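You operate a simulated robot arm through the tools that you are given. There is no shell and no other tool. Be economical: measure what you need, move in short steps, check, and stop when the job is done.

Carry out the task below with a simulated robot arm. There is one attempt and no reset: what you move stays moved.

## Task
Tune the white mouthpiece unit by its own knob to about 3.0 mbar and test it.
Fine: within 0.1 mbar on the display; power on, breathing knob at 1 for the test, then back to 0; the test must end OK.

Only the result counts: the job must be done as asked and must still hold three seconds after the hand-in. Knocking over, shifting, dropping, spilling or breaking anything else fails it.

## Robot
A 6-joint arm with a fingered hand on a trunk, on a base that drives. Base frame: it is fixed to the floor where the robot stands at the start and does not move with it; the origin is under the middle of the robot, x ahead of it, y to its left, z up. Readings come in m, rad, newtons and seconds.
With the tool pointing down near the work surface it reaches from about 0.18 to 0.66 m from the robot's upright axis, wherever it stands. Its first joint turns from -2.897 to 2.897 rad. Places, roughly: black switch [0.9, 0.1, 1.4]; breathing knob [0.7, 0.1, 0.9]; clamp knob [1.1, 0.6, 0.9]; exhale knob [0.8, 0, 1.1]; green bleed valve [1, 0.5, 0.9]; input port [0.9, 0.1, 1.2]; main valve [0.8, -0.2, 1.5]; power switch [0.7, 0, 1]; supply knob [0.8, 0.2, 0.9]; teal unit knob [1.1, 0.4, 0.7]; valve seat knob [0.9, 0.4, 0.9]; white unit knob [1.1, 0.3, 1.1]; yellow switch [0.9, 0.1, 1.3]; yellow unit knob [1.1, 0.5, 0.7]. Payload 4 kg.
The TCP is the grasp point between the finger pads, 0.026 m short of the fingertips. In the tool frame z runs along the fingers and y along their closing line. The gripper opens to 0.148 m. The gripper's body begins 0.073 m behind the TCP. The gripper is a hand of 3 fingers: y runs from the thumb to the fingers, the wrist lies at [0, 0, -0.239] in the tool frame.
Orientation is that of the tool frame in the base frame, as a unit quaternion [x, y, z, w]. With the fingers straight down and closing along the base's y, the tool's x points along the base's -x, its y along +y and its z along -z.

## Interface
- The arm moves only by the tool drive_tool. Its argument "rows" is a list of rows, each an object (a shift or turn left out is 0) with "xyz": the shift along the base's x, y, z in m, a list of three; "angular": the turn, a rotation vector about the base's x, y, z in degrees, a list of three. In form: [{"xyz": [x, y, z], "angular": [wx, wy, wz]}, ...]. A call has 1 to 8 rows; each row shifts and turns the commanded pose from where the row before left it. Each row takes 0.2 s and may step no farther than 0.05 m and 0.15 rad from the row before; otherwise, the whole call is refused. Where a pose cannot be reached the arm comes as near as it can. A force on the tool above 40 N (or 10 N above the force at the start of the call, whichever is more), or a blocked arm, ends the call early, and 0.2 s more pass. In this call time passes only in rows, and 0.2 s behind the last. The reply holds the time, the measured pose of the TCP, the force on the tool along the base axes, the opening and the grip force, in the units named above and with some noise, with the torque about the TCP (base axes, N m) and any sound that the robot's microphone picked up.
- Cameras (640 x 400 px; columns grow to the right, rows downward): "scene" is now at [0.0643, 0.2011, 1.5597]; the picture's right is [-0.10, -1.00, 0.00], its down [-0.44, 0.04, -0.90] and it looks along [0.89, -0.09, -0.45] (base axes); focal length 255 px, centre (320, 200). "wrist" rides on the gripper at [0.068, -0.039, -0.09] in the tool frame; the picture's right is [0.50, 0.87, 0.00], its down [-0.65, 0.38, -0.65] and it looks along [-0.57, 0.33, 0.76] (tool axes); focal length 222 px, centre (320, 200). There is no depth. A picture from a camera that has moved, and an enlarged one, comes with that camera's place and axes in the base frame and with its lens.
- camera(camera): a new picture of that camera. The clock stands still meanwhile.
- slide_trunk(by): slides the trunk up (or, below 0, down) by that many m; the arm and the scene camera ride with it, the base frame stays. It gives what a move gives, with no picture.
- steer(legs): drives the robot by 1 to 6 legs, each [ahead, left, turn to the left] in m, m and rad, along the robot's own axes; the way and the turn of a leg run together, so that a leg with both is an arc; at most 1.5 m and 3.142 rad a leg. The arm and the cameras ride along, it lands a little off, and it stops where it bumps. It gives what a move gives.
- move_fingers(finger1, finger2, thumb_bend): sets how far each is bent, from 0 (flat) to 1 (curled in); at 0.3 the hand is open as for a grip, at 0.7 the pads meet at the TCP. One left out holds its place. A second passes; each finger stops where it meets its share of the squeeze, and holds until it gets a number again. It is the only way to open and close the hand. It gives what a move gives, with no picture; readings hold the bend of each and the force on the fingers (four entries, about 0 where the hand has none), thumb and palm.
- pan_tilt(pan, tilt): turns the head with the scene camera to pan (to the left, within 2.094 rad either way) and tilt (down, from -0.506 to 1.204), counted from straight ahead of the robot. It gives what a move gives.
- close_up(camera, box): a new picture of the part [left, top, right, bottom] of that camera's present view, enlarged. The clock stands still meanwhile.
- sign_off(): hands the job in; it is judged then, once.

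Go step by step. Nothing tells you exact positions but the pictures and the camera data: compare them with the known pose of the tool, close in by small moves and look again before you grip or let go. The budget is 120 turns and 90 pictures, counting those below and the enlarged ones. Unless the task says otherwise, let go and move clear before handing in, and close with one line.

The tools are called after "Emit:" as name(argument=value, ...) on one line, values as JSON. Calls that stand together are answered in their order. drive_tool: Moves the arm, as the interface text tells. Its arguments: {"type":"object","properties":{"rows":{"type":"array","items":{"type":"object","properties":{"xyz":{"type":"array","items":{"type":"number"}},"angular":{"type":"array","items":{"type":"number"}}}}}},"required":["rows"]} The other tools are called the same way: slide_trunk (by) slides the trunk up or down; move_fingers (finger1, finger2, thumb_bend) moves the fingers one by one; steer (legs) drives the base; pan_tilt (pan, tilt) turns the head that bears the scene camera; camera (camera) takes a picture; close_up (camera, box) takes an enlarged picture of a part of a camera's view; sign_off () hands the job in.

At the start:

```text
clock: 0.0
eef_pos: [0.3444, 0.019, 1.369]
ee_rot: [0.0, 1.0, 0.0, 0.0]
contact_force: [-0.2, -0.7, 0.6]
moment: [-0.01, -0.01, -0.01]
opening: 0.1479
grip_force: 0.1
shape: jaw
bend: [0.3, 0.3, 0.3]
finger forces: [0.0, 0.0, 0.1, 0.1, 0.0, 0.1]
trunk travel left (down, up): [-0.275, 0.042]
robot x, y, heading: [-0.0011, 0.0019, 0.006]
head pan, tilt: [-0.096, 0.463]
```

scene: 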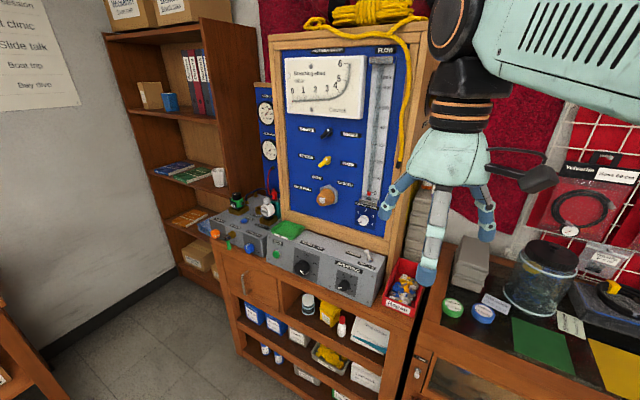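
wrist: 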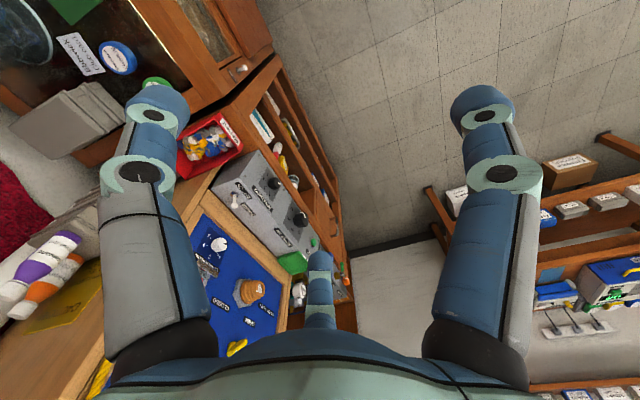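

I see a bench with a blue breathing-test panel, grey control boxes, and mouthpiece units on the left. I'll zoom in on these to read the labels and locate the white unit.

Emit:
close_up(camera="scene", box=[190, 170, 350, 270])

Emit:
close_up(camera="scene", box=[270, 40, 430, 140])

Emit:
close_up(camera="scene", box=[270, 120, 430, 310])

```text
4.00 times, centred on (270, 220) of scene
camera zoom: at [0.0643, 0.2011, 1.5597], right [-0.1, -1.0, 0.0], down [-0.44, 0.04, -0.9], along [0.89, -0.09, -0.45], focal length 1022 px, centre (520, 120)
```

zoom: 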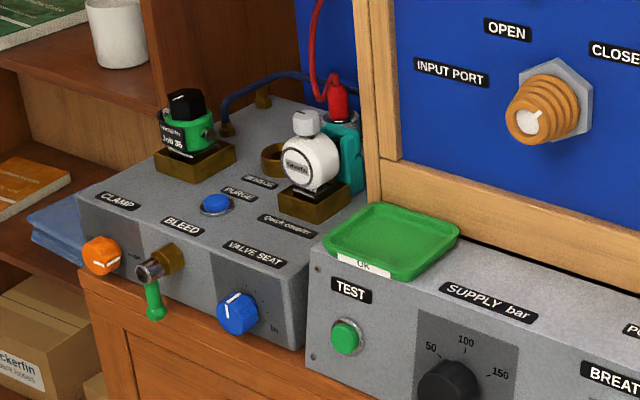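

```text
4.00 times, centred on (350, 90) of scene
camera zoom: at [0.0643, 0.2011, 1.5597], right [-0.1, -1.0, 0.0], down [-0.44, 0.04, -0.9], along [0.89, -0.09, -0.45], focal length 1022 px, centre (200, 640)
```

zoom: 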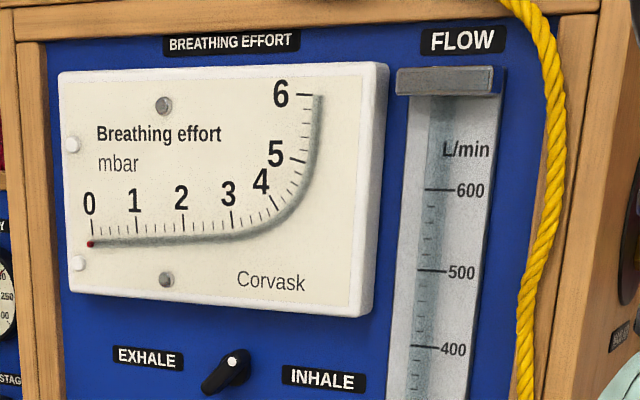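

```text
2.11 times, centred on (350, 215) of scene
camera zoom: at [0.0643, 0.2011, 1.5597], right [-0.1, -1.0, 0.0], down [-0.44, 0.04, -0.9], along [0.89, -0.09, -0.45], focal length 538 px, centre (257, 168)
```

zoom: 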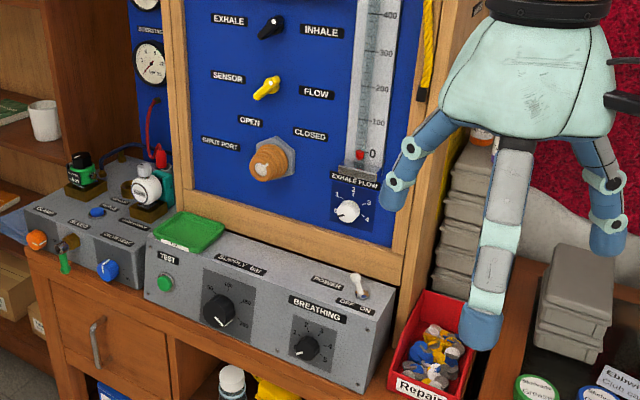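

The console has a TEST button, supply knob, power toggle and breathing knob, and the white unit stands on the coupler. I'll look closer at the controls and look around for notes.

Emit:
close_up(camera="scene", box=[240, 190, 320, 240])

Emit:
close_up(camera="scene", box=[260, 215, 400, 302])

Emit:
close_up(camera="scene", box=[250, 80, 400, 240])

Emit:
pan_tilt(pan=-0.5, tilt=0.2)

Emit:
camera(camera="scene")

```text
8.00 times, centred on (280, 215) of scene
camera zoom: at [0.0643, 0.2011, 1.5597], right [-0.1, -1.0, 0.0], down [-0.44, 0.04, -0.9], along [0.89, -0.09, -0.45], focal length 2044 px, centre (640, 80)
```

zoom: 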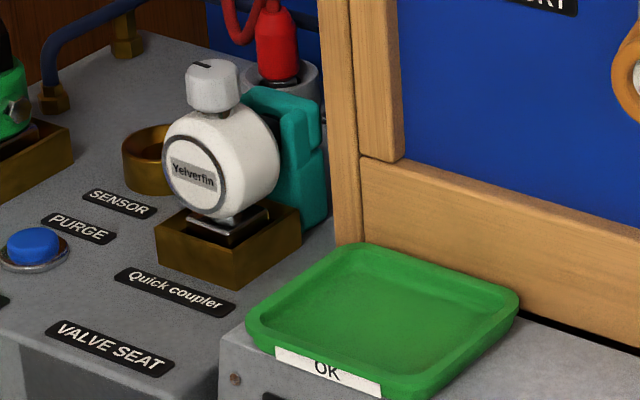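

```text
4.57 times, centred on (330, 258) of scene
camera zoom: at [0.0643, 0.2011, 1.5597], right [-0.1, -1.0, 0.0], down [-0.44, 0.04, -0.9], along [0.89, -0.09, -0.45], focal length 1168 px, centre (274, -67)
```

zoom: 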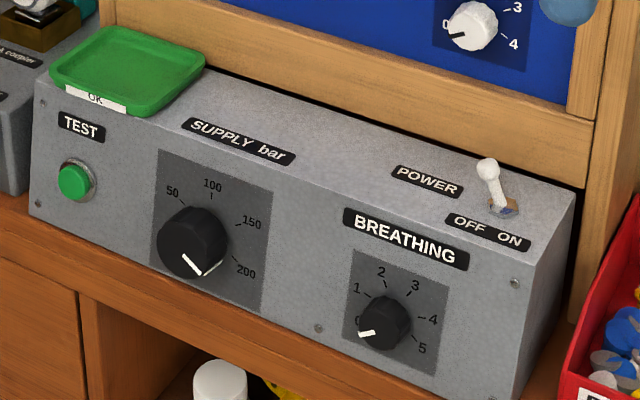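

```text
2.50 times, centred on (325, 160) of scene
camera zoom: at [0.0643, 0.2011, 1.5597], right [-0.1, -1.0, 0.0], down [-0.44, 0.04, -0.9], along [0.89, -0.09, -0.45], focal length 639 px, centre (308, 300)
```

zoom: 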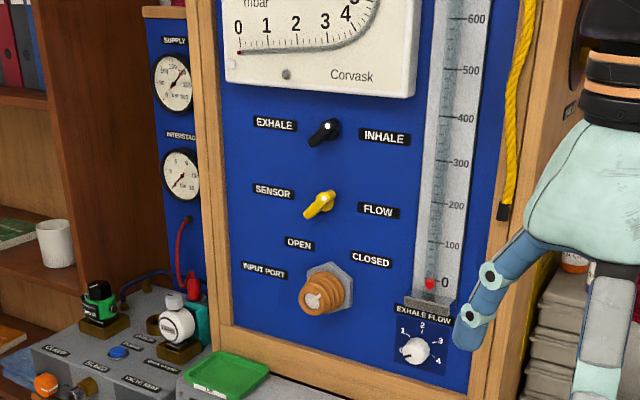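

```text
clock: 0.9
eef_pos: [0.3454, 0.0188, 1.3683]
ee_rot: [0.0, 1.0, 0.0, 0.0]
contact_force: [0.6, 0.1, -0.4]
moment: [-0.04, -0.02, -0.01]
opening: 0.1477
grip_force: 0.1
shape: jaw
bend: [0.3, 0.3, 0.3]
finger forces: [0.0, 0.1, 0.0, 0.1, 0.1, 0.1]
trunk travel left (down, up): [-0.275, 0.042]
robot x, y, heading: [0.0016, -0.0027, 0.0]
head pan, tilt: [-0.499, 0.201]
```

```text
81 pictures are left
camera scene: at [0.0549, 0.1653, 1.584], right [-0.48, -0.88, 0.0], down [-0.18, 0.1, -0.98], along [0.86, -0.47, -0.2], focal length 255 px, centre (320, 200)
```

scene: 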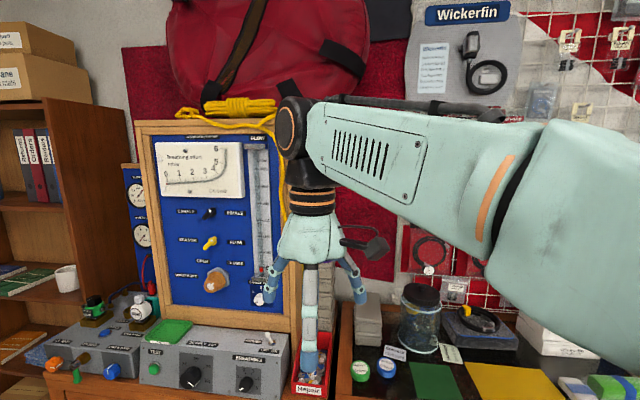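

I see the rig with its gauges; the panel faces toward −x/+y. I'll check the gauges and wall notes to learn whether the gas is on.

Emit:
close_up(camera="scene", box=[110, 160, 200, 330])

Emit:
close_up(camera="scene", box=[400, 0, 530, 110])

Emit:
pan_tilt(pan=0.6, tilt=0.2)

Emit:
camera(camera="scene")

```text
2.35 times, centred on (155, 245) of scene
camera zoom: at [0.0549, 0.1653, 1.584], right [-0.48, -0.88, 0.0], down [-0.18, 0.1, -0.98], along [0.86, -0.47, -0.2], focal length 601 px, centre (708, 94)
```

zoom: 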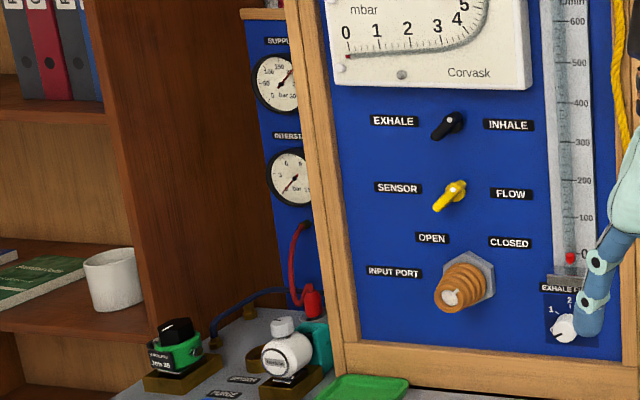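

```text
3.64 times, centred on (465, 55) of scene
camera zoom: at [0.0549, 0.1653, 1.584], right [-0.48, -0.88, 0.0], down [-0.18, 0.1, -0.98], along [0.86, -0.47, -0.2], focal length 929 px, centre (-207, 727)
```

zoom: 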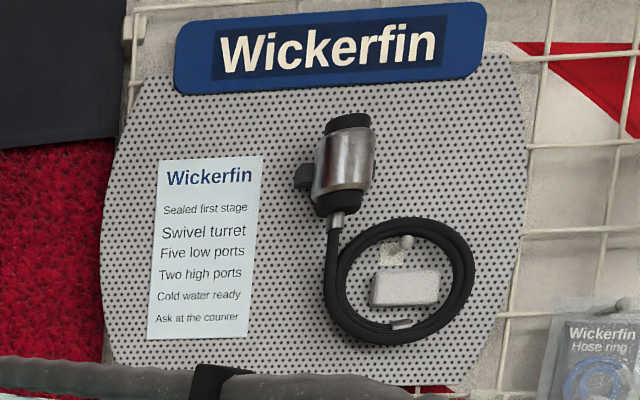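

```text
clock: 2.2
eef_pos: [0.3453, 0.018, 1.3685]
ee_rot: [0.0, 1.0, 0.0, 0.0]
contact_force: [0.3, -0.7, 0.1]
moment: [0.01, -0.02, 0.0]
opening: 0.1478
grip_force: 0.1
shape: jaw
bend: [0.3, 0.3, 0.3]
finger forces: [0.0, 0.1, 0.1, 0.0, 0.0, 0.0]
trunk travel left (down, up): [-0.275, 0.042]
robot x, y, heading: [-0.0014, -0.0028, -0.002]
head pan, tilt: [0.6, 0.201]
```

```text
78 pictures are left
camera scene: at [0.0499, 0.2625, 1.584], right [0.56, -0.83, 0.0], down [-0.16, -0.11, -0.98], along [0.81, 0.55, -0.2], focal length 255 px, centre (320, 200)
```

scene: 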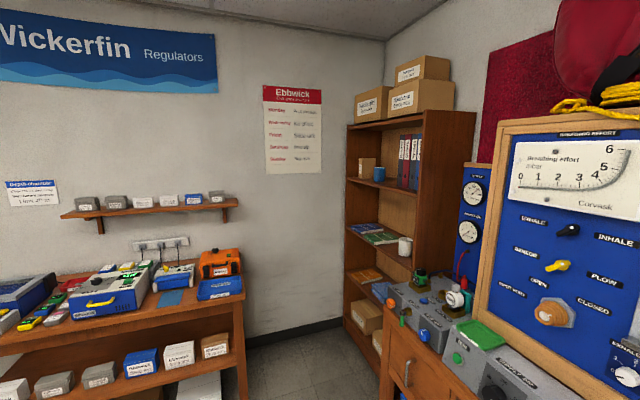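

I'll read the supply gauges and the white unit from this angle.

Emit:
close_up(camera="scene", box=[440, 160, 520, 250])

Emit:
close_up(camera="scene", box=[380, 255, 510, 350])

Emit:
close_up(camera="scene", box=[490, 200, 640, 330])

```text
4.44 times, centred on (480, 205) of scene
camera zoom: at [0.0499, 0.2625, 1.584], right [0.56, -0.83, 0.0], down [-0.16, -0.11, -0.98], along [0.81, 0.55, -0.2], focal length 1135 px, centre (-391, 178)
```

zoom: 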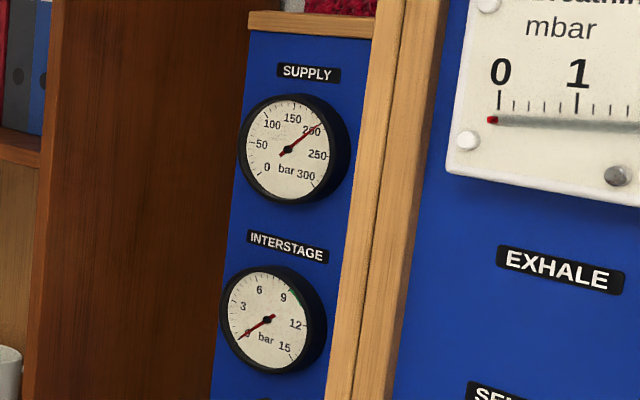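

```text
4.21 times, centred on (445, 302) of scene
camera zoom: at [0.0499, 0.2625, 1.584], right [0.56, -0.83, 0.0], down [-0.16, -0.11, -0.98], along [0.81, 0.55, -0.2], focal length 1076 px, centre (-206, -232)
```

zoom: 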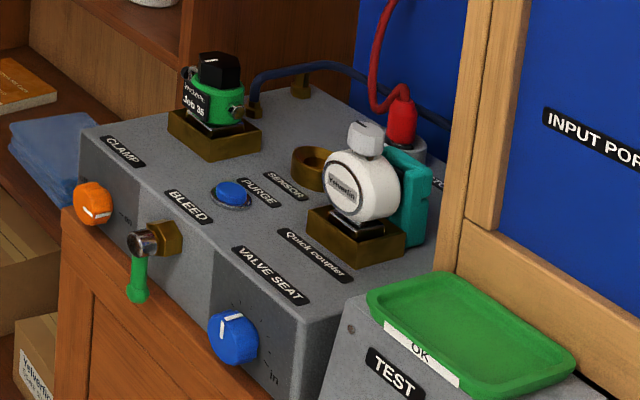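

```text
3.08 times, centred on (565, 265) of scene
camera zoom: at [0.0499, 0.2625, 1.584], right [0.56, -0.83, 0.0], down [-0.16, -0.11, -0.98], along [0.81, 0.55, -0.2], focal length 786 px, centre (-434, 0)
```

zoom: 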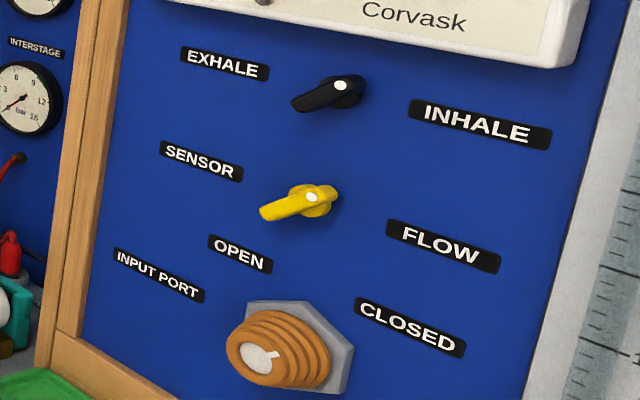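

Supply gauge reads 200, interstage 0, both panel switches point left (EXHALE, SENSOR), and power seems off. I'll drive to stand square in front of the console.

Emit:
steer(legs=[[0, 0.45, 0], [0.15, 0, 0], [0, 0, -0.59]])

Emit:
pan_tilt(pan=0, tilt=0.55)

Emit:
camera(camera="scene")

```text
clock: 9.3
eef_pos: [0.4465, 0.2802, 1.3679]
ee_rot: [0.29, 0.957, 0.0, 0.0]
contact_force: [0.1, -0.5, 0.0]
moment: [0.02, -0.01, 0.0]
opening: 0.1479
grip_force: 0.1
shape: jaw
bend: [0.3, 0.3, 0.3]
finger forces: [0.1, 0.0, 0.0, 0.0, 0.0, 0.0]
trunk travel left (down, up): [-0.275, 0.042]
robot x, y, heading: [0.1503, 0.456, -0.587]
head pan, tilt: [0.6, 0.201]
```

```text
clock: 10.3
eef_pos: [0.4471, 0.2803, 1.3683]
ee_rot: [0.291, 0.957, 0.001, 0.0]
contact_force: [0.0, 0.3, -0.2]
moment: [-0.01, 0.02, 0.0]
opening: 0.1478
grip_force: 0.1
shape: jaw
bend: [0.3, 0.3, 0.3]
finger forces: [0.0, 0.0, 0.0, 0.0, 0.0, 0.0]
trunk travel left (down, up): [-0.275, 0.042]
robot x, y, heading: [0.15, 0.4591, -0.593]
head pan, tilt: [0.0, 0.55]
```

```text
74 pictures are left
camera scene: at [0.3195, 0.5975, 1.5518], right [-0.56, -0.83, 0.0], down [-0.43, 0.29, -0.85], along [0.71, -0.47, -0.52], focal length 255 px, centre (320, 200)
```

scene: 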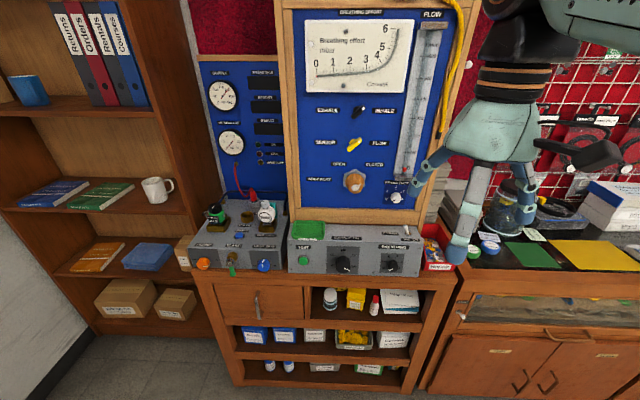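

The panel is now square to the camera, and there are small displays on the side panel. I'll zoom in on these and the controls.

Emit:
close_up(camera="scene", box=[200, 60, 290, 170])

Emit:
close_up(camera="scene", box=[190, 190, 300, 275])

Emit:
close_up(camera="scene", box=[285, 210, 425, 280])

Emit:
close_up(camera="scene", box=[300, 95, 430, 210])

```text
3.64 times, centred on (245, 115) of scene
camera zoom: at [0.3195, 0.5975, 1.5518], right [-0.56, -0.83, 0.0], down [-0.43, 0.29, -0.85], along [0.71, -0.47, -0.52], focal length 929 px, centre (593, 509)
```

zoom: 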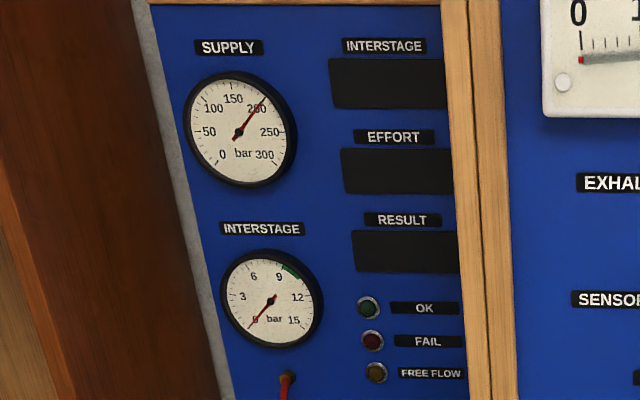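

```text
4.71 times, centred on (245, 232) of scene
camera zoom: at [0.3195, 0.5975, 1.5518], right [-0.56, -0.83, 0.0], down [-0.43, 0.29, -0.85], along [0.71, -0.47, -0.52], focal length 1202 px, centre (673, 47)
```

zoom: 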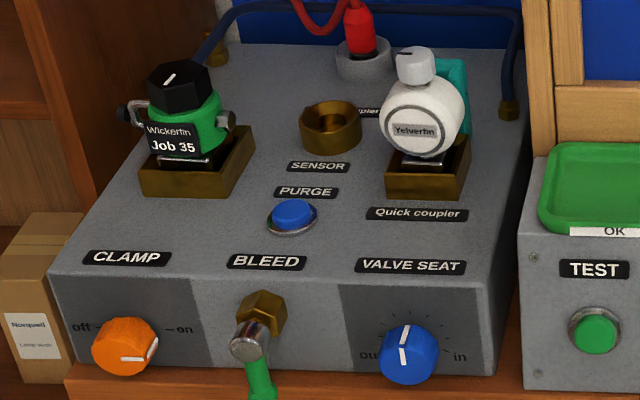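

```text
4.57 times, centred on (355, 245) of scene
camera zoom: at [0.3195, 0.5975, 1.5518], right [-0.56, -0.83, 0.0], down [-0.43, 0.29, -0.85], along [0.71, -0.47, -0.52], focal length 1168 px, centre (160, -6)
```

zoom: 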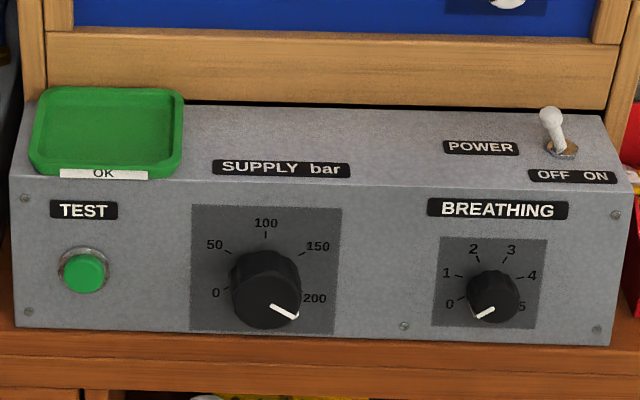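

```text
3.48 times, centred on (365, 152) of scene
camera zoom: at [0.3195, 0.5975, 1.5518], right [-0.56, -0.83, 0.0], down [-0.43, 0.29, -0.85], along [0.71, -0.47, -0.52], focal length 888 px, centre (164, 365)
```

zoom: 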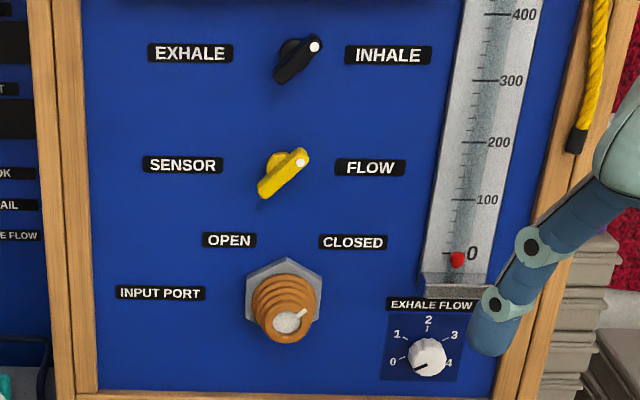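

The controls are readable now: power is off (toggle leaning left), supply 200, clamp on, breathing 0. I locate the toggle tip at about [0.735, -0.025, 1.022]. I'll drive a bit closer, close the fingers into a poker and tilt the hand.

Emit:
steer(legs=[[0.12, 0, 0]])

Emit:
move_fingers(finger1=0.7, finger2=0.7, thumb_bend=0.7)

Emit:
drive_tool(rows=[{"xyz": [0.0, 0, -0.03], "angular": [-4.48, -6.64, 0]}, {"xyz": [0.0, 0, -0.03], "angular": [-4.48, -6.64, 0]}, {"xyz": [0, 0, -0.03], "angular": [-4.48, -6.64, 0]}, {"xyz": [0, 0, -0.03], "angular": [-4.48, -6.64, 0]}, {"xyz": [0, 0, -0.03], "angular": [-4.48, -6.64, 0]}])

Emit:
camera(camera="scene")

```text
clock: 11.6
eef_pos: [0.5473, 0.2155, 1.369]
ee_rot: [0.291, 0.957, 0.0, 0.001]
contact_force: [0.8, -0.1, 0.2]
moment: [0.04, 0.02, -0.03]
opening: 0.1478
grip_force: 0.0
shape: jaw
bend: [0.3, 0.3, 0.3]
finger forces: [0.0, 0.0, 0.0, 0.0, 0.1, 0.1]
trunk travel left (down, up): [-0.275, 0.042]
robot x, y, heading: [0.2476, 0.3929, -0.593]
head pan, tilt: [0.0, 0.55]
```

```text
clock: 12.6
eef_pos: [0.5449, 0.2142, 1.3684]
ee_rot: [0.291, 0.957, 0.0, -0.001]
contact_force: [0.0, -0.1, -0.2]
moment: [0.01, 0.03, -0.03]
opening: 0.0002
grip_force: 0.0
shape: fingers
bend: [0.69, 0.69, 0.7]
finger forces: [0.0, 0.0, 0.1, 0.0, 0.0, 0.0]
trunk travel left (down, up): [-0.275, 0.042]
robot x, y, heading: [0.2512, 0.3911, -0.59]
head pan, tilt: [0.0, 0.55]
```

```text
clock: 13.8
eef_pos: [0.5457, 0.2166, 1.2184]
ee_rot: [0.272, 0.899, -0.1, 0.328]
contact_force: [-0.6, -0.6, 0.7]
moment: [0.03, 0.0, 0.03]
opening: 0.0001
grip_force: 0.0
shape: fingers
bend: [0.69, 0.69, 0.7]
finger forces: [0.1, 0.1, 0.0, 0.0, 0.0, 0.1]
trunk travel left (down, up): [-0.275, 0.042]
robot x, y, heading: [0.2489, 0.3902, -0.591]
head pan, tilt: [0.0, 0.55]
```

```text
69 pictures are left
camera scene: at [0.4173, 0.5319, 1.5518], right [-0.56, -0.83, 0.0], down [-0.43, 0.29, -0.85], along [0.71, -0.47, -0.52], focal length 255 px, centre (320, 200)
```

scene: 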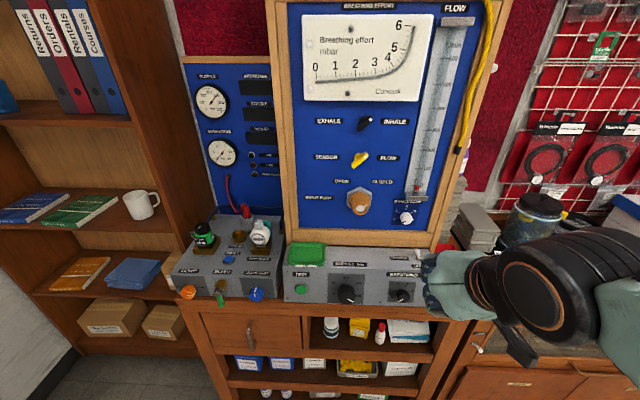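

The hand is tilted and clear. I move above and left of the toggle.

Emit:
drive_tool(rows=[{"xyz": [0.03, -0.028, -0.018]}, {"xyz": [0.03, -0.028, -0.018]}, {"xyz": [0.03, -0.028, -0.018]}, {"xyz": [0.03, -0.028, -0.018]}, {"xyz": [0.03, -0.028, -0.018]}, {"xyz": [0.03, -0.028, -0.018]}, {"xyz": [0.03, -0.028, -0.018]}])

Emit:
camera(camera="scene")

Emit:
camera(camera="wrist")

```text
clock: 15.4
eef_pos: [0.7544, 0.0173, 1.0931]
ee_rot: [0.273, 0.899, -0.101, 0.327]
contact_force: [0.3, -0.4, -0.4]
moment: [-0.01, 0.02, 0.01]
opening: 0.0001
grip_force: 0.1
shape: fingers
bend: [0.69, 0.69, 0.7]
finger forces: [0.0, 0.1, 0.0, 0.0, 0.0, 0.1]
trunk travel left (down, up): [-0.275, 0.042]
robot x, y, heading: [0.2505, 0.3888, -0.588]
head pan, tilt: [0.0, 0.55]
```

```text
68 pictures are left
camera scene: at [0.419, 0.5306, 1.5518], right [-0.56, -0.83, 0.0], down [-0.44, 0.29, -0.85], along [0.71, -0.47, -0.52], focal length 255 px, centre (320, 200)
```

scene: 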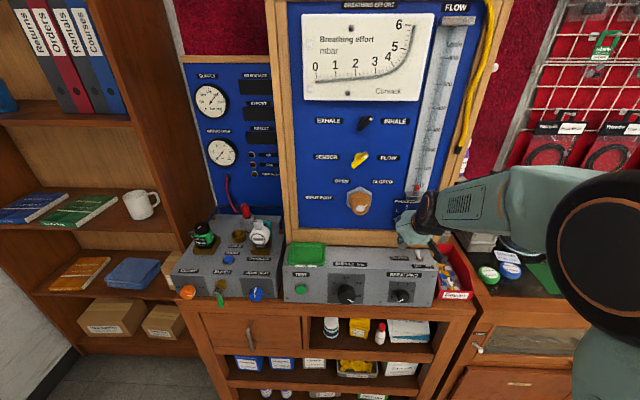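

```text
67 pictures are left
camera wrist: at [0.6424, 0.0467, 1.1186], right [0.16, 0.93, -0.32], down [0.28, 0.27, 0.92], along [0.95, -0.24, -0.22], focal length 222 px, centre (320, 200)
```

wrist: 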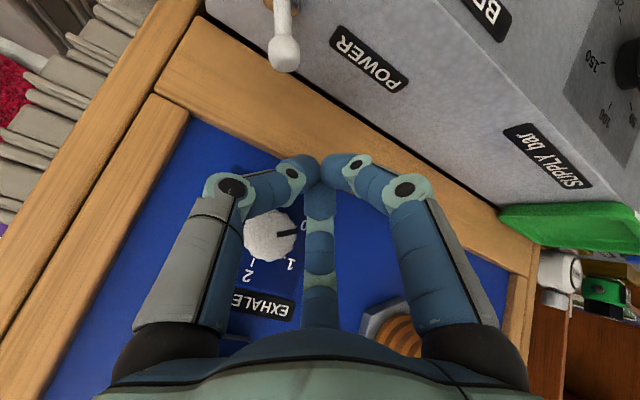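

The wrist view shows the toggle to the right of the fingertips and clear space. I lower the fingertips beside it.

Emit:
drive_tool(rows=[{"xyz": [0, 0, -0.025]}, {"xyz": [0, 0, -0.022]}, {"xyz": [0, 0, -0.015]}])

Emit:
camera(camera="wrist")

Emit:
close_up(camera="scene", box=[380, 180, 480, 310])

```text
clock: 16.2
eef_pos: [0.7542, 0.02, 1.0296]
ee_rot: [0.274, 0.899, -0.102, 0.327]
contact_force: [0.8, 0.0, 0.1]
moment: [0.01, 0.01, 0.01]
opening: 0.0003
grip_force: 0.1
shape: fingers
bend: [0.69, 0.69, 0.7]
finger forces: [0.0, 0.0, 0.0, 0.1, 0.1, 0.0]
trunk travel left (down, up): [-0.275, 0.042]
robot x, y, heading: [0.2496, 0.394, -0.591]
head pan, tilt: [0.0, 0.55]
```

```text
66 pictures are left
camera wrist: at [0.6427, 0.0498, 1.0563], right [0.16, 0.93, -0.32], down [0.28, 0.27, 0.92], along [0.95, -0.24, -0.22], focal length 222 px, centre (320, 200)
```

wrist: 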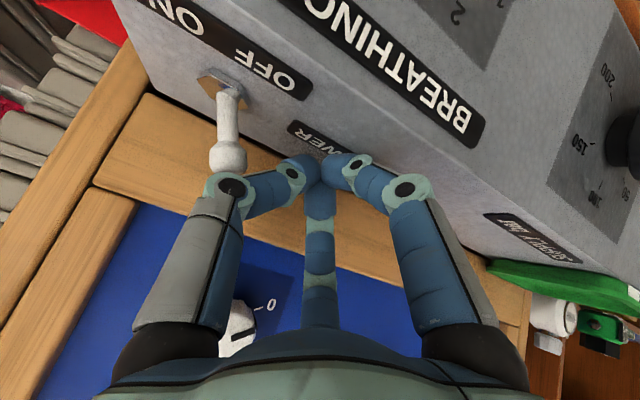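

```text
3.08 times, centred on (430, 245) of scene
camera zoom: at [0.418, 0.5315, 1.5518], right [-0.56, -0.83, 0.0], down [-0.43, 0.29, -0.85], along [0.71, -0.47, -0.52], focal length 786 px, centre (-18, 62)
```

zoom: 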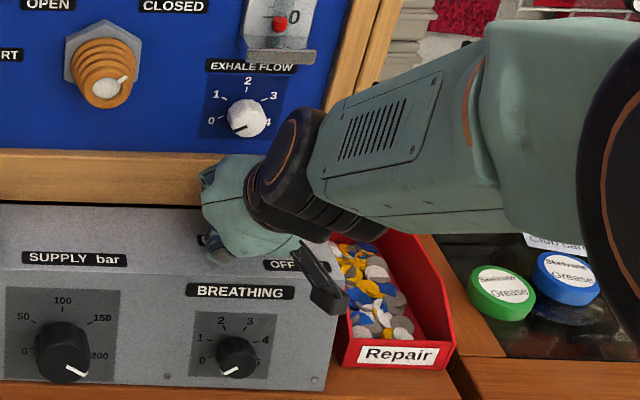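

The toggle is just to the right of the fingers; I sweep right to flip it to ON.

Emit:
drive_tool(rows=[{"xyz": [-0.0084, -0.0125, 0]}, {"xyz": [-0.0084, -0.0125, 0]}, {"xyz": [-0.0084, -0.0125, 0]}])

Emit:
camera(camera="wrist")

Emit:
close_up(camera="scene", box=[180, 60, 300, 200])

```text
clock: 17.0
eef_pos: [0.7335, -0.0142, 1.0325]
ee_rot: [0.27, 0.9, -0.1, 0.328]
contact_force: [6.3, 16.4, 10.9]
moment: [-0.31, 0.27, -0.23]
opening: 0.0
grip_force: 10.7
shape: fingers
bend: [0.69, 0.69, 0.71]
finger forces: [0.1, 0.1, 0.1, 0.0, 21.3, 0.0]
trunk travel left (down, up): [-0.275, 0.042]
robot x, y, heading: [0.2487, 0.3875, -0.586]
head pan, tilt: [0.0, 0.55]
```

```text
64 pictures are left
camera wrist: at [0.6201, 0.0151, 1.0586], right [0.16, 0.93, -0.33], down [0.28, 0.28, 0.92], along [0.95, -0.24, -0.21], focal length 222 px, centre (320, 200)
```

wrist: 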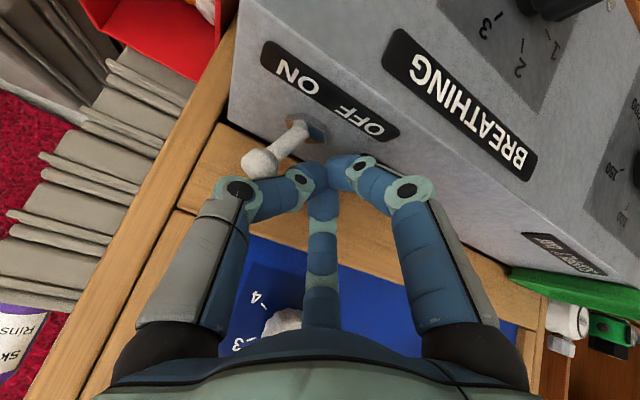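

```text
2.86 times, centred on (240, 130) of scene
camera zoom: at [0.4182, 0.5362, 1.5515], right [-0.56, -0.83, 0.0], down [-0.43, 0.29, -0.85], along [0.71, -0.47, -0.52], focal length 730 px, centre (549, 400)
```

zoom: 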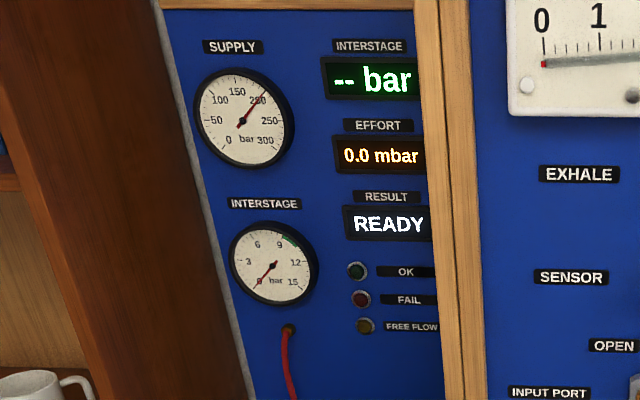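

Power is on: displays show READY and effort 0.0. I back away and turn the hand horizontal toward the breathing knob at about [0.70, 0.053, 0.913].

Emit:
drive_tool(rows=[{"xyz": [0.011, 0.017, 0]}, {"xyz": [0, 0, 0.03]}, {"xyz": [0, 0, 0.03]}, {"xyz": [-0.0332, 0.0224, 0]}, {"xyz": [-0.0332, 0.0224, 0]}, {"xyz": [-0.0332, 0.0224, 0]}, {"xyz": [-0.0332, 0.0224, 0]}, {"xyz": [-0.0332, 0.0224, 0]}])

Emit:
move_fingers(finger1=0.5, finger2=0.5, thumb_bend=0.5)

Emit:
drive_tool(rows=[{"xyz": [0, 0, -0.03], "angular": [-4.64, -6.92, 0]}, {"xyz": [0, 0, -0.03], "angular": [-4.64, -6.92, 0]}, {"xyz": [0, 0, -0.03], "angular": [-4.64, -6.92, 0]}, {"xyz": [0, 0, -0.03], "angular": [-4.64, -6.92, 0]}, {"xyz": [0, 0, -0.03], "angular": [-4.64, -6.92, 0]}, {"xyz": [0, 0, -0.03], "angular": [-4.64, -6.92, 0]}])

Emit:
camera(camera="scene")

Emit:
camera(camera="wrist")

```text
clock: 18.8
eef_pos: [0.5754, 0.1151, 1.0904]
ee_rot: [0.273, 0.899, -0.102, 0.328]
contact_force: [0.0, -0.1, -0.4]
moment: [-0.01, 0.01, 0.02]
opening: 0.0
grip_force: 0.0
shape: fingers
bend: [0.69, 0.69, 0.7]
finger forces: [0.1, 0.1, 0.0, 0.0, 0.0, 0.0]
trunk travel left (down, up): [-0.275, 0.042]
robot x, y, heading: [0.2487, 0.3934, -0.592]
head pan, tilt: [0.0, 0.55]
```

```text
clock: 19.8
eef_pos: [0.5762, 0.1125, 1.0888]
ee_rot: [0.273, 0.899, -0.102, 0.327]
contact_force: [0.6, -0.6, 0.8]
moment: [0.02, 0.0, 0.02]
opening: 0.0619
grip_force: 0.2
shape: fingers
bend: [0.5, 0.5, 0.5]
finger forces: [0.0, 0.0, 0.0, 0.0, 0.0, 0.1]
trunk travel left (down, up): [-0.275, 0.042]
robot x, y, heading: [0.2495, 0.3935, -0.591]
head pan, tilt: [0.0, 0.55]
```

```text
clock: 21.2
eef_pos: [0.5798, 0.0573, 0.9636]
ee_rot: [0.282, 0.764, -0.233, 0.531]
contact_force: [0.1, -0.1, 0.9]
moment: [0.0, 0.02, -0.01]
opening: 0.062
grip_force: 0.0
shape: fingers
bend: [0.5, 0.5, 0.5]
finger forces: [0.0, 0.0, 0.0, 0.0, 0.0, 0.0]
out of reach, approached as far as the arm can: row 1, 2, 3, 4, 5
trunk travel left (down, up): [-0.275, 0.042]
robot x, y, heading: [0.2461, 0.3951, -0.589]
head pan, tilt: [0.0, 0.55]
```

```text
62 pictures are left
camera scene: at [0.4187, 0.5307, 1.5518], right [-0.56, -0.83, 0.0], down [-0.43, 0.29, -0.85], along [0.71, -0.47, -0.52], focal length 255 px, centre (320, 200)
```

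scene: 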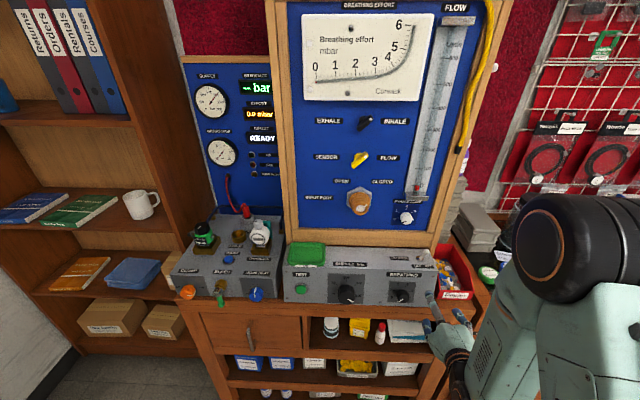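

```text
61 pictures are left
camera wrist: at [0.4729, 0.1012, 0.9324], right [0.45, 0.73, -0.52], down [-0.01, 0.58, 0.81], along [0.89, -0.36, 0.27], focal length 222 px, centre (320, 200)
```

wrist: 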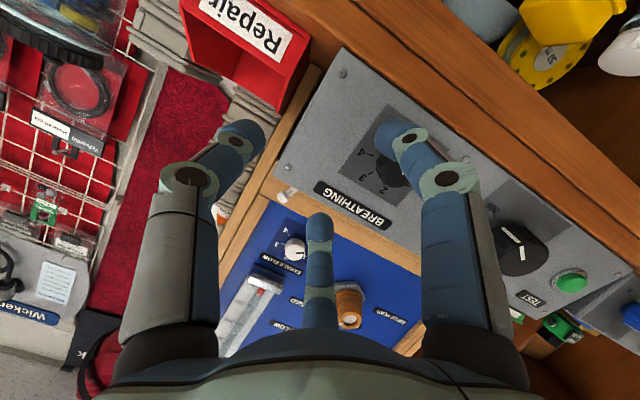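

The horizontal pose is out of reach from here, so I back the base away and lower the trunk to give the arm a better posture.

Emit:
steer(legs=[[-0.14, 0, 0]])

Emit:
slide_trunk(by=-0.2)

Emit:
drive_tool(rows=[{"xyz": [0, 0, 0.03]}])

```text
clock: 22.5
eef_pos: [0.461, 0.1361, 0.9645]
ee_rot: [0.282, 0.764, -0.234, 0.532]
contact_force: [-0.1, -0.1, -0.5]
moment: [0.0, 0.02, -0.03]
opening: 0.0619
grip_force: 0.0
shape: fingers
bend: [0.5, 0.5, 0.5]
finger forces: [0.0, 0.0, 0.0, 0.1, 0.0, 0.0]
trunk travel left (down, up): [-0.275, 0.042]
robot x, y, heading: [0.1305, 0.471, -0.587]
head pan, tilt: [0.0, 0.55]
```

```text
clock: 24.7
eef_pos: [0.4614, 0.1354, 0.7649]
ee_rot: [0.282, 0.763, -0.234, 0.532]
contact_force: [0.5, -0.8, 1.0]
moment: [0.0, -0.03, 0.03]
opening: 0.0617
grip_force: 0.1
shape: fingers
bend: [0.5, 0.5, 0.5]
finger forces: [0.0, 0.1, 0.0, 0.0, 0.0, 0.1]
trunk travel left (down, up): [-0.075, 0.242]
robot x, y, heading: [0.1327, 0.4699, -0.59]
head pan, tilt: [0.0, 0.55]
```

```text
clock: 25.1
eef_pos: [0.4648, 0.1321, 0.7946]
ee_rot: [0.283, 0.764, -0.234, 0.531]
contact_force: [-0.1, 0.1, 0.0]
moment: [0.03, 0.0, -0.01]
opening: 0.0618
grip_force: 0.1
shape: fingers
bend: [0.5, 0.5, 0.5]
finger forces: [0.0, 0.0, 0.1, 0.0, 0.0, 0.2]
out of reach, approached as far as the arm can: row 1
trunk travel left (down, up): [-0.075, 0.242]
robot x, y, heading: [0.1323, 0.4707, -0.592]
head pan, tilt: [0.0, 0.55]
```

I raise the hand and check whether the arm follows.

Emit:
drive_tool(rows=[{"xyz": [0, 0.01, 0.04]}, {"xyz": [0, 0.01, 0.04]}, {"xyz": [0, 0.01, 0.04]}])

```text
clock: 25.9
eef_pos: [0.4774, 0.1487, 0.9139]
ee_rot: [0.282, 0.764, -0.234, 0.531]
contact_force: [-0.2, 0.7, -0.5]
moment: [-0.01, 0.0, 0.02]
opening: 0.062
grip_force: 0.1
shape: fingers
bend: [0.5, 0.5, 0.5]
finger forces: [0.1, 0.0, 0.1, 0.1, 0.0, 0.0]
out of reach, approached as far as the arm can: row 1, 2
trunk travel left (down, up): [-0.075, 0.242]
robot x, y, heading: [0.1349, 0.4677, -0.587]
head pan, tilt: [0.0, 0.55]
```

In reach now. I align the hand axis with the knob axis and move to a point in front of the breathing knob.

Emit:
drive_tool(rows=[{"xyz": [0.038, -0.008, 0], "angular": [-3.07, -5.67, 3.2]}, {"xyz": [0.038, -0.008, 0], "angular": [-3.07, -5.67, 3.2]}, {"xyz": [0.038, -0.008, 0], "angular": [-3.07, -5.67, 3.2]}])

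Emit:
camera(camera="wrist")

Emit:
camera(camera="scene")

```text
clock: 26.7
eef_pos: [0.5908, 0.1282, 0.9132]
ee_rot: [0.205, 0.677, -0.205, 0.677]
contact_force: [-0.2, -0.4, 0.3]
moment: [0.02, -0.02, -0.01]
opening: 0.0618
grip_force: 0.1
shape: fingers
bend: [0.5, 0.5, 0.5]
finger forces: [0.2, 0.0, 0.0, 0.0, 0.0, 0.0]
trunk travel left (down, up): [-0.075, 0.242]
robot x, y, heading: [0.1345, 0.4732, -0.588]
head pan, tilt: [0.0, 0.55]
```

```text
60 pictures are left
camera wrist: at [0.4947, 0.1461, 0.8456], right [0.48, 0.72, -0.5], down [-0.33, 0.68, 0.66], along [0.81, -0.15, 0.57], focal length 222 px, centre (320, 200)
```

wrist: 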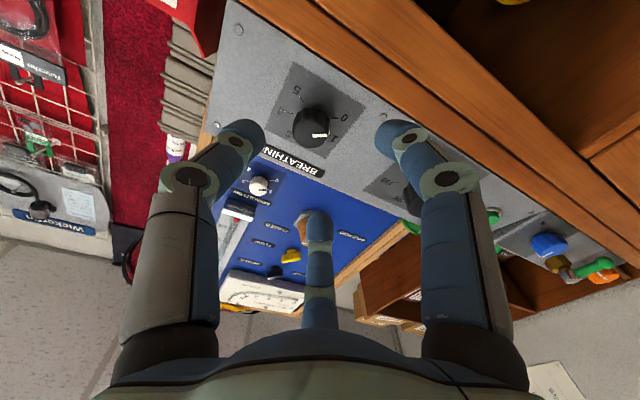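

```text
59 pictures are left
camera scene: at [0.3277, 0.5919, 1.3463], right [-0.56, -0.83, 0.0], down [-0.43, 0.29, -0.85], along [0.71, -0.47, -0.52], focal length 255 px, centre (320, 200)
```

scene: 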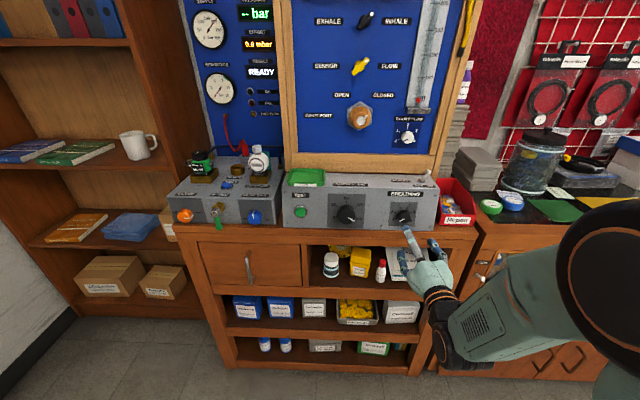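

I'll zoom in to pin down the breathing knob centre.

Emit:
close_up(camera="wrist", box=[250, 50, 390, 170])

Emit:
close_up(camera="scene", box=[370, 180, 450, 250])

```text
3.33 times, centred on (320, 110) of wrist
camera zoom: at [0.4947, 0.1461, 0.8456], right [0.48, 0.72, -0.5], down [-0.33, 0.68, 0.66], along [0.81, -0.15, 0.57], focal length 740 px, centre (320, 500)
```

zoom: 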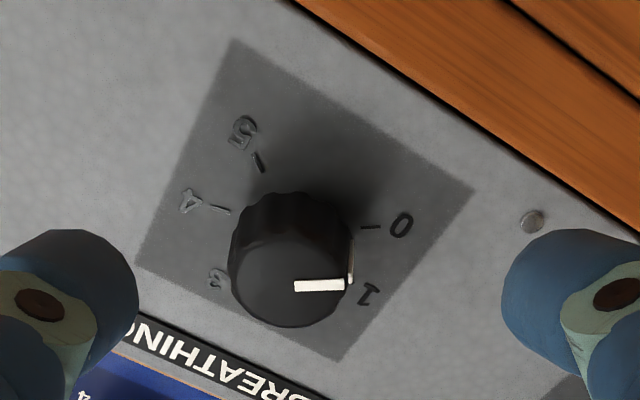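

```text
5.71 times, centred on (410, 215) of scene
camera zoom: at [0.3277, 0.5919, 1.3463], right [-0.56, -0.83, 0.0], down [-0.43, 0.29, -0.85], along [0.71, -0.47, -0.52], focal length 1460 px, centre (-194, 114)
```

zoom: 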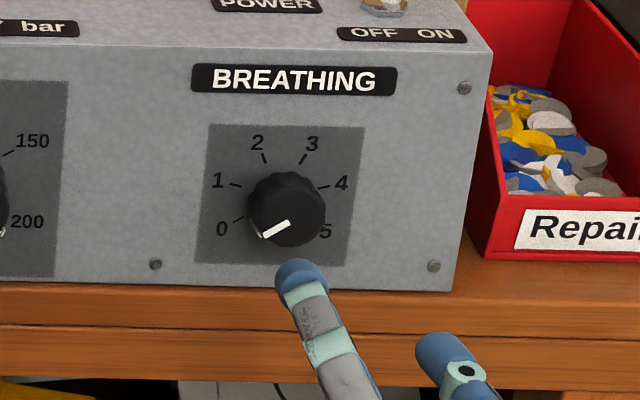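

The knob front is about [0.693, 0.060, 0.921] and its diameter about 4 cm. I advance over it.

Emit:
drive_tool(rows=[{"xyz": [0.0245, -0.0164, 0.002]}, {"xyz": [0.0245, -0.0164, 0.002]}, {"xyz": [0.0245, -0.0164, 0.002]}, {"xyz": [0.0245, -0.0164, 0.002]}])

Emit:
close_up(camera="wrist", box=[160, 20, 480, 260])

Emit:
close_up(camera="scene", box=[370, 180, 450, 250])

```text
clock: 27.6
eef_pos: [0.6711, 0.0751, 0.9156]
ee_rot: [0.207, 0.681, -0.204, 0.673]
contact_force: [-21.1, 16.0, 1.4]
moment: [0.51, 0.6, 0.51]
opening: 0.0569
grip_force: 13.0
shape: fingers
bend: [0.51, 0.5, 0.5]
finger forces: [26.6, 0.0, 0.0, 0.1, 0.0, 0.0]
trunk travel left (down, up): [-0.075, 0.242]
robot x, y, heading: [0.1315, 0.4704, -0.592]
head pan, tilt: [0.0, 0.55]
stopped in row 4: the force on the tool passed its limit at 85 N (the readings are from after the stop); the commanded pose is now the measured one
```

```text
1.67 times, centred on (320, 140) of wrist
camera zoom: at [0.5736, 0.093, 0.8503], right [0.48, 0.72, -0.5], down [-0.33, 0.67, 0.66], along [0.82, -0.15, 0.56], focal length 370 px, centre (320, 300)
```

zoom: 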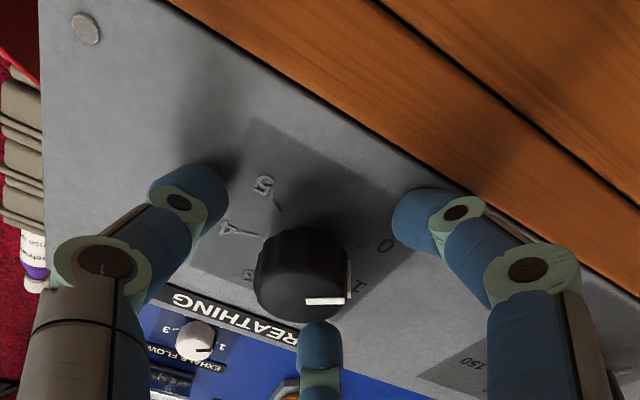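

```text
5.71 times, centred on (410, 215) of scene
camera zoom: at [0.3243, 0.5945, 1.3467], right [-0.56, -0.83, 0.0], down [-0.43, 0.29, -0.85], along [0.71, -0.48, -0.52], focal length 1460 px, centre (-194, 114)
```

zoom: 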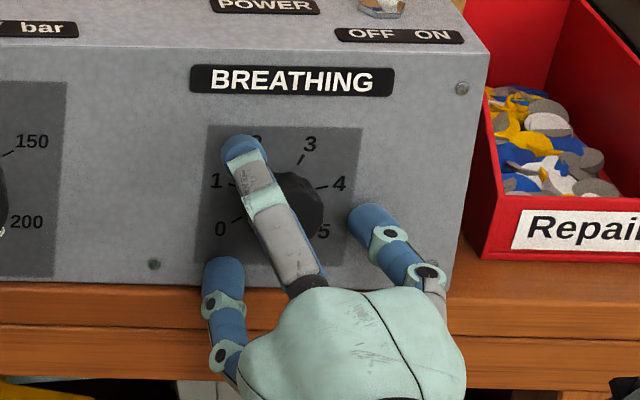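

The upper finger met the panel face, so I'm deep enough. I back off a little, centre on the knob, and close the fingers.

Emit:
drive_tool(rows=[{"xyz": [-0.006, 0.004, 0.002]}, {"xyz": [0.003, 0.005, 0.002]}])

Emit:
move_fingers(finger1=0.62, finger2=0.62, thumb_bend=0.62)

Emit:
close_up(camera="wrist", box=[160, 20, 480, 260])

Emit:
close_up(camera="scene", box=[370, 180, 450, 250])

```text
clock: 28.2
eef_pos: [0.6712, 0.0809, 0.9209]
ee_rot: [0.206, 0.68, -0.203, 0.674]
contact_force: [0.2, 0.5, 0.0]
moment: [0.03, -0.03, 0.0]
opening: 0.0617
grip_force: 0.2
shape: fingers
bend: [0.5, 0.5, 0.5]
finger forces: [0.1, 0.0, 0.1, 0.0, 0.0, 0.0]
trunk travel left (down, up): [-0.075, 0.242]
robot x, y, heading: [0.1292, 0.4741, -0.591]
head pan, tilt: [0.0, 0.55]
```

```text
clock: 29.2
eef_pos: [0.6706, 0.0811, 0.9196]
ee_rot: [0.206, 0.68, -0.203, 0.673]
contact_force: [-2.0, -3.3, 0.7]
moment: [0.04, 0.01, -0.12]
opening: 0.0303
grip_force: 3.5
shape: fingers
bend: [0.62, 0.6, 0.59]
finger forces: [0.0, 1.4, 0.0, 0.0, 5.5, 0.0]
trunk travel left (down, up): [-0.075, 0.242]
robot x, y, heading: [0.1297, 0.4739, -0.591]
head pan, tilt: [0.0, 0.55]
```

```text
1.67 times, centred on (320, 140) of wrist
camera zoom: at [0.5733, 0.0992, 0.8542], right [0.48, 0.72, -0.5], down [-0.33, 0.67, 0.66], along [0.82, -0.15, 0.56], focal length 370 px, centre (320, 300)
```

zoom: 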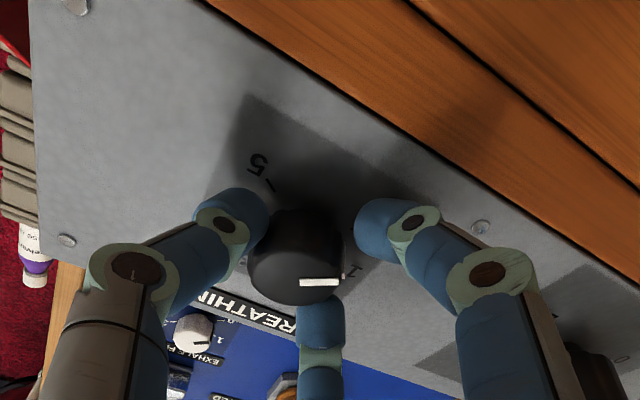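

```text
5.71 times, centred on (410, 215) of scene
camera zoom: at [0.3268, 0.5917, 1.3465], right [-0.56, -0.83, 0.0], down [-0.43, 0.29, -0.85], along [0.71, -0.47, -0.52], focal length 1460 px, centre (-194, 114)
```

zoom: 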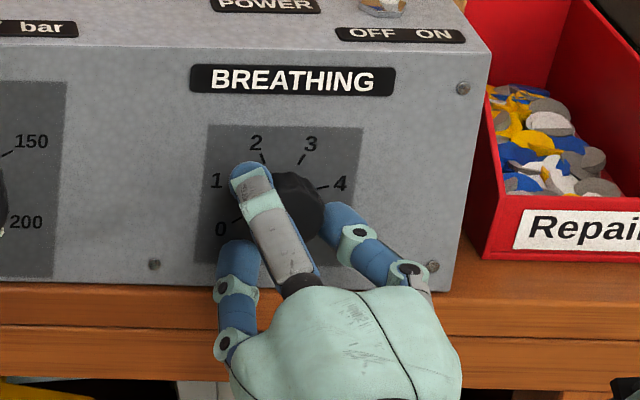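

The knob sits above the grip centre; I open slightly, raise by 1 cm and regrip.

Emit:
move_fingers(finger1=0.52, finger2=0.52, thumb_bend=0.52)

Emit:
drive_tool(rows=[{"xyz": [0, 0, 0.01]}])

Emit:
move_fingers(finger1=0.66, finger2=0.66, thumb_bend=0.66)

Emit:
close_up(camera="wrist", box=[160, 20, 480, 260])

```text
clock: 30.2
eef_pos: [0.6699, 0.0815, 0.9193]
ee_rot: [0.206, 0.681, -0.203, 0.673]
contact_force: [0.8, 0.6, -0.8]
moment: [0.02, 0.0, -0.02]
opening: 0.0547
grip_force: 0.2
shape: fingers
bend: [0.52, 0.52, 0.52]
finger forces: [0.0, 0.1, 0.0, 0.0, 0.0, 0.1]
trunk travel left (down, up): [-0.075, 0.242]
robot x, y, heading: [0.1308, 0.4707, -0.594]
head pan, tilt: [0.0, 0.55]
```

```text
clock: 30.6
eef_pos: [0.6701, 0.081, 0.9295]
ee_rot: [0.206, 0.681, -0.202, 0.673]
contact_force: [-0.3, 0.1, 0.3]
moment: [0.01, 0.0, -0.01]
opening: 0.0549
grip_force: 0.1
shape: fingers
bend: [0.52, 0.52, 0.52]
finger forces: [0.1, 0.0, 0.0, 0.1, 0.1, 0.0]
trunk travel left (down, up): [-0.075, 0.242]
robot x, y, heading: [0.1313, 0.4698, -0.59]
head pan, tilt: [0.0, 0.55]
```

```text
clock: 31.6
eef_pos: [0.6706, 0.0801, 0.9296]
ee_rot: [0.207, 0.68, -0.203, 0.673]
contact_force: [-5.3, -6.8, -1.2]
moment: [0.03, 0.02, -0.26]
opening: 0.0301
grip_force: 8.1
shape: fingers
bend: [0.62, 0.64, 0.6]
finger forces: [3.2, 1.5, 0.0, 0.0, 11.6, 0.0]
trunk travel left (down, up): [-0.075, 0.242]
robot x, y, heading: [0.1329, 0.4719, -0.593]
head pan, tilt: [0.0, 0.55]
```

```text
1.67 times, centred on (320, 140) of wrist
camera zoom: at [0.5733, 0.0989, 0.864], right [0.48, 0.72, -0.5], down [-0.33, 0.67, 0.66], along [0.82, -0.15, 0.56], focal length 370 px, centre (320, 300)
```

zoom: 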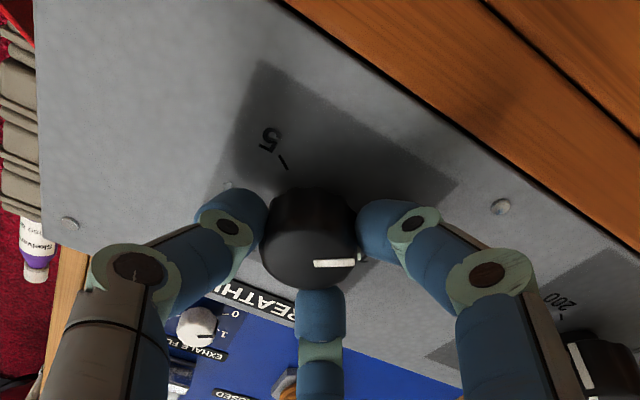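

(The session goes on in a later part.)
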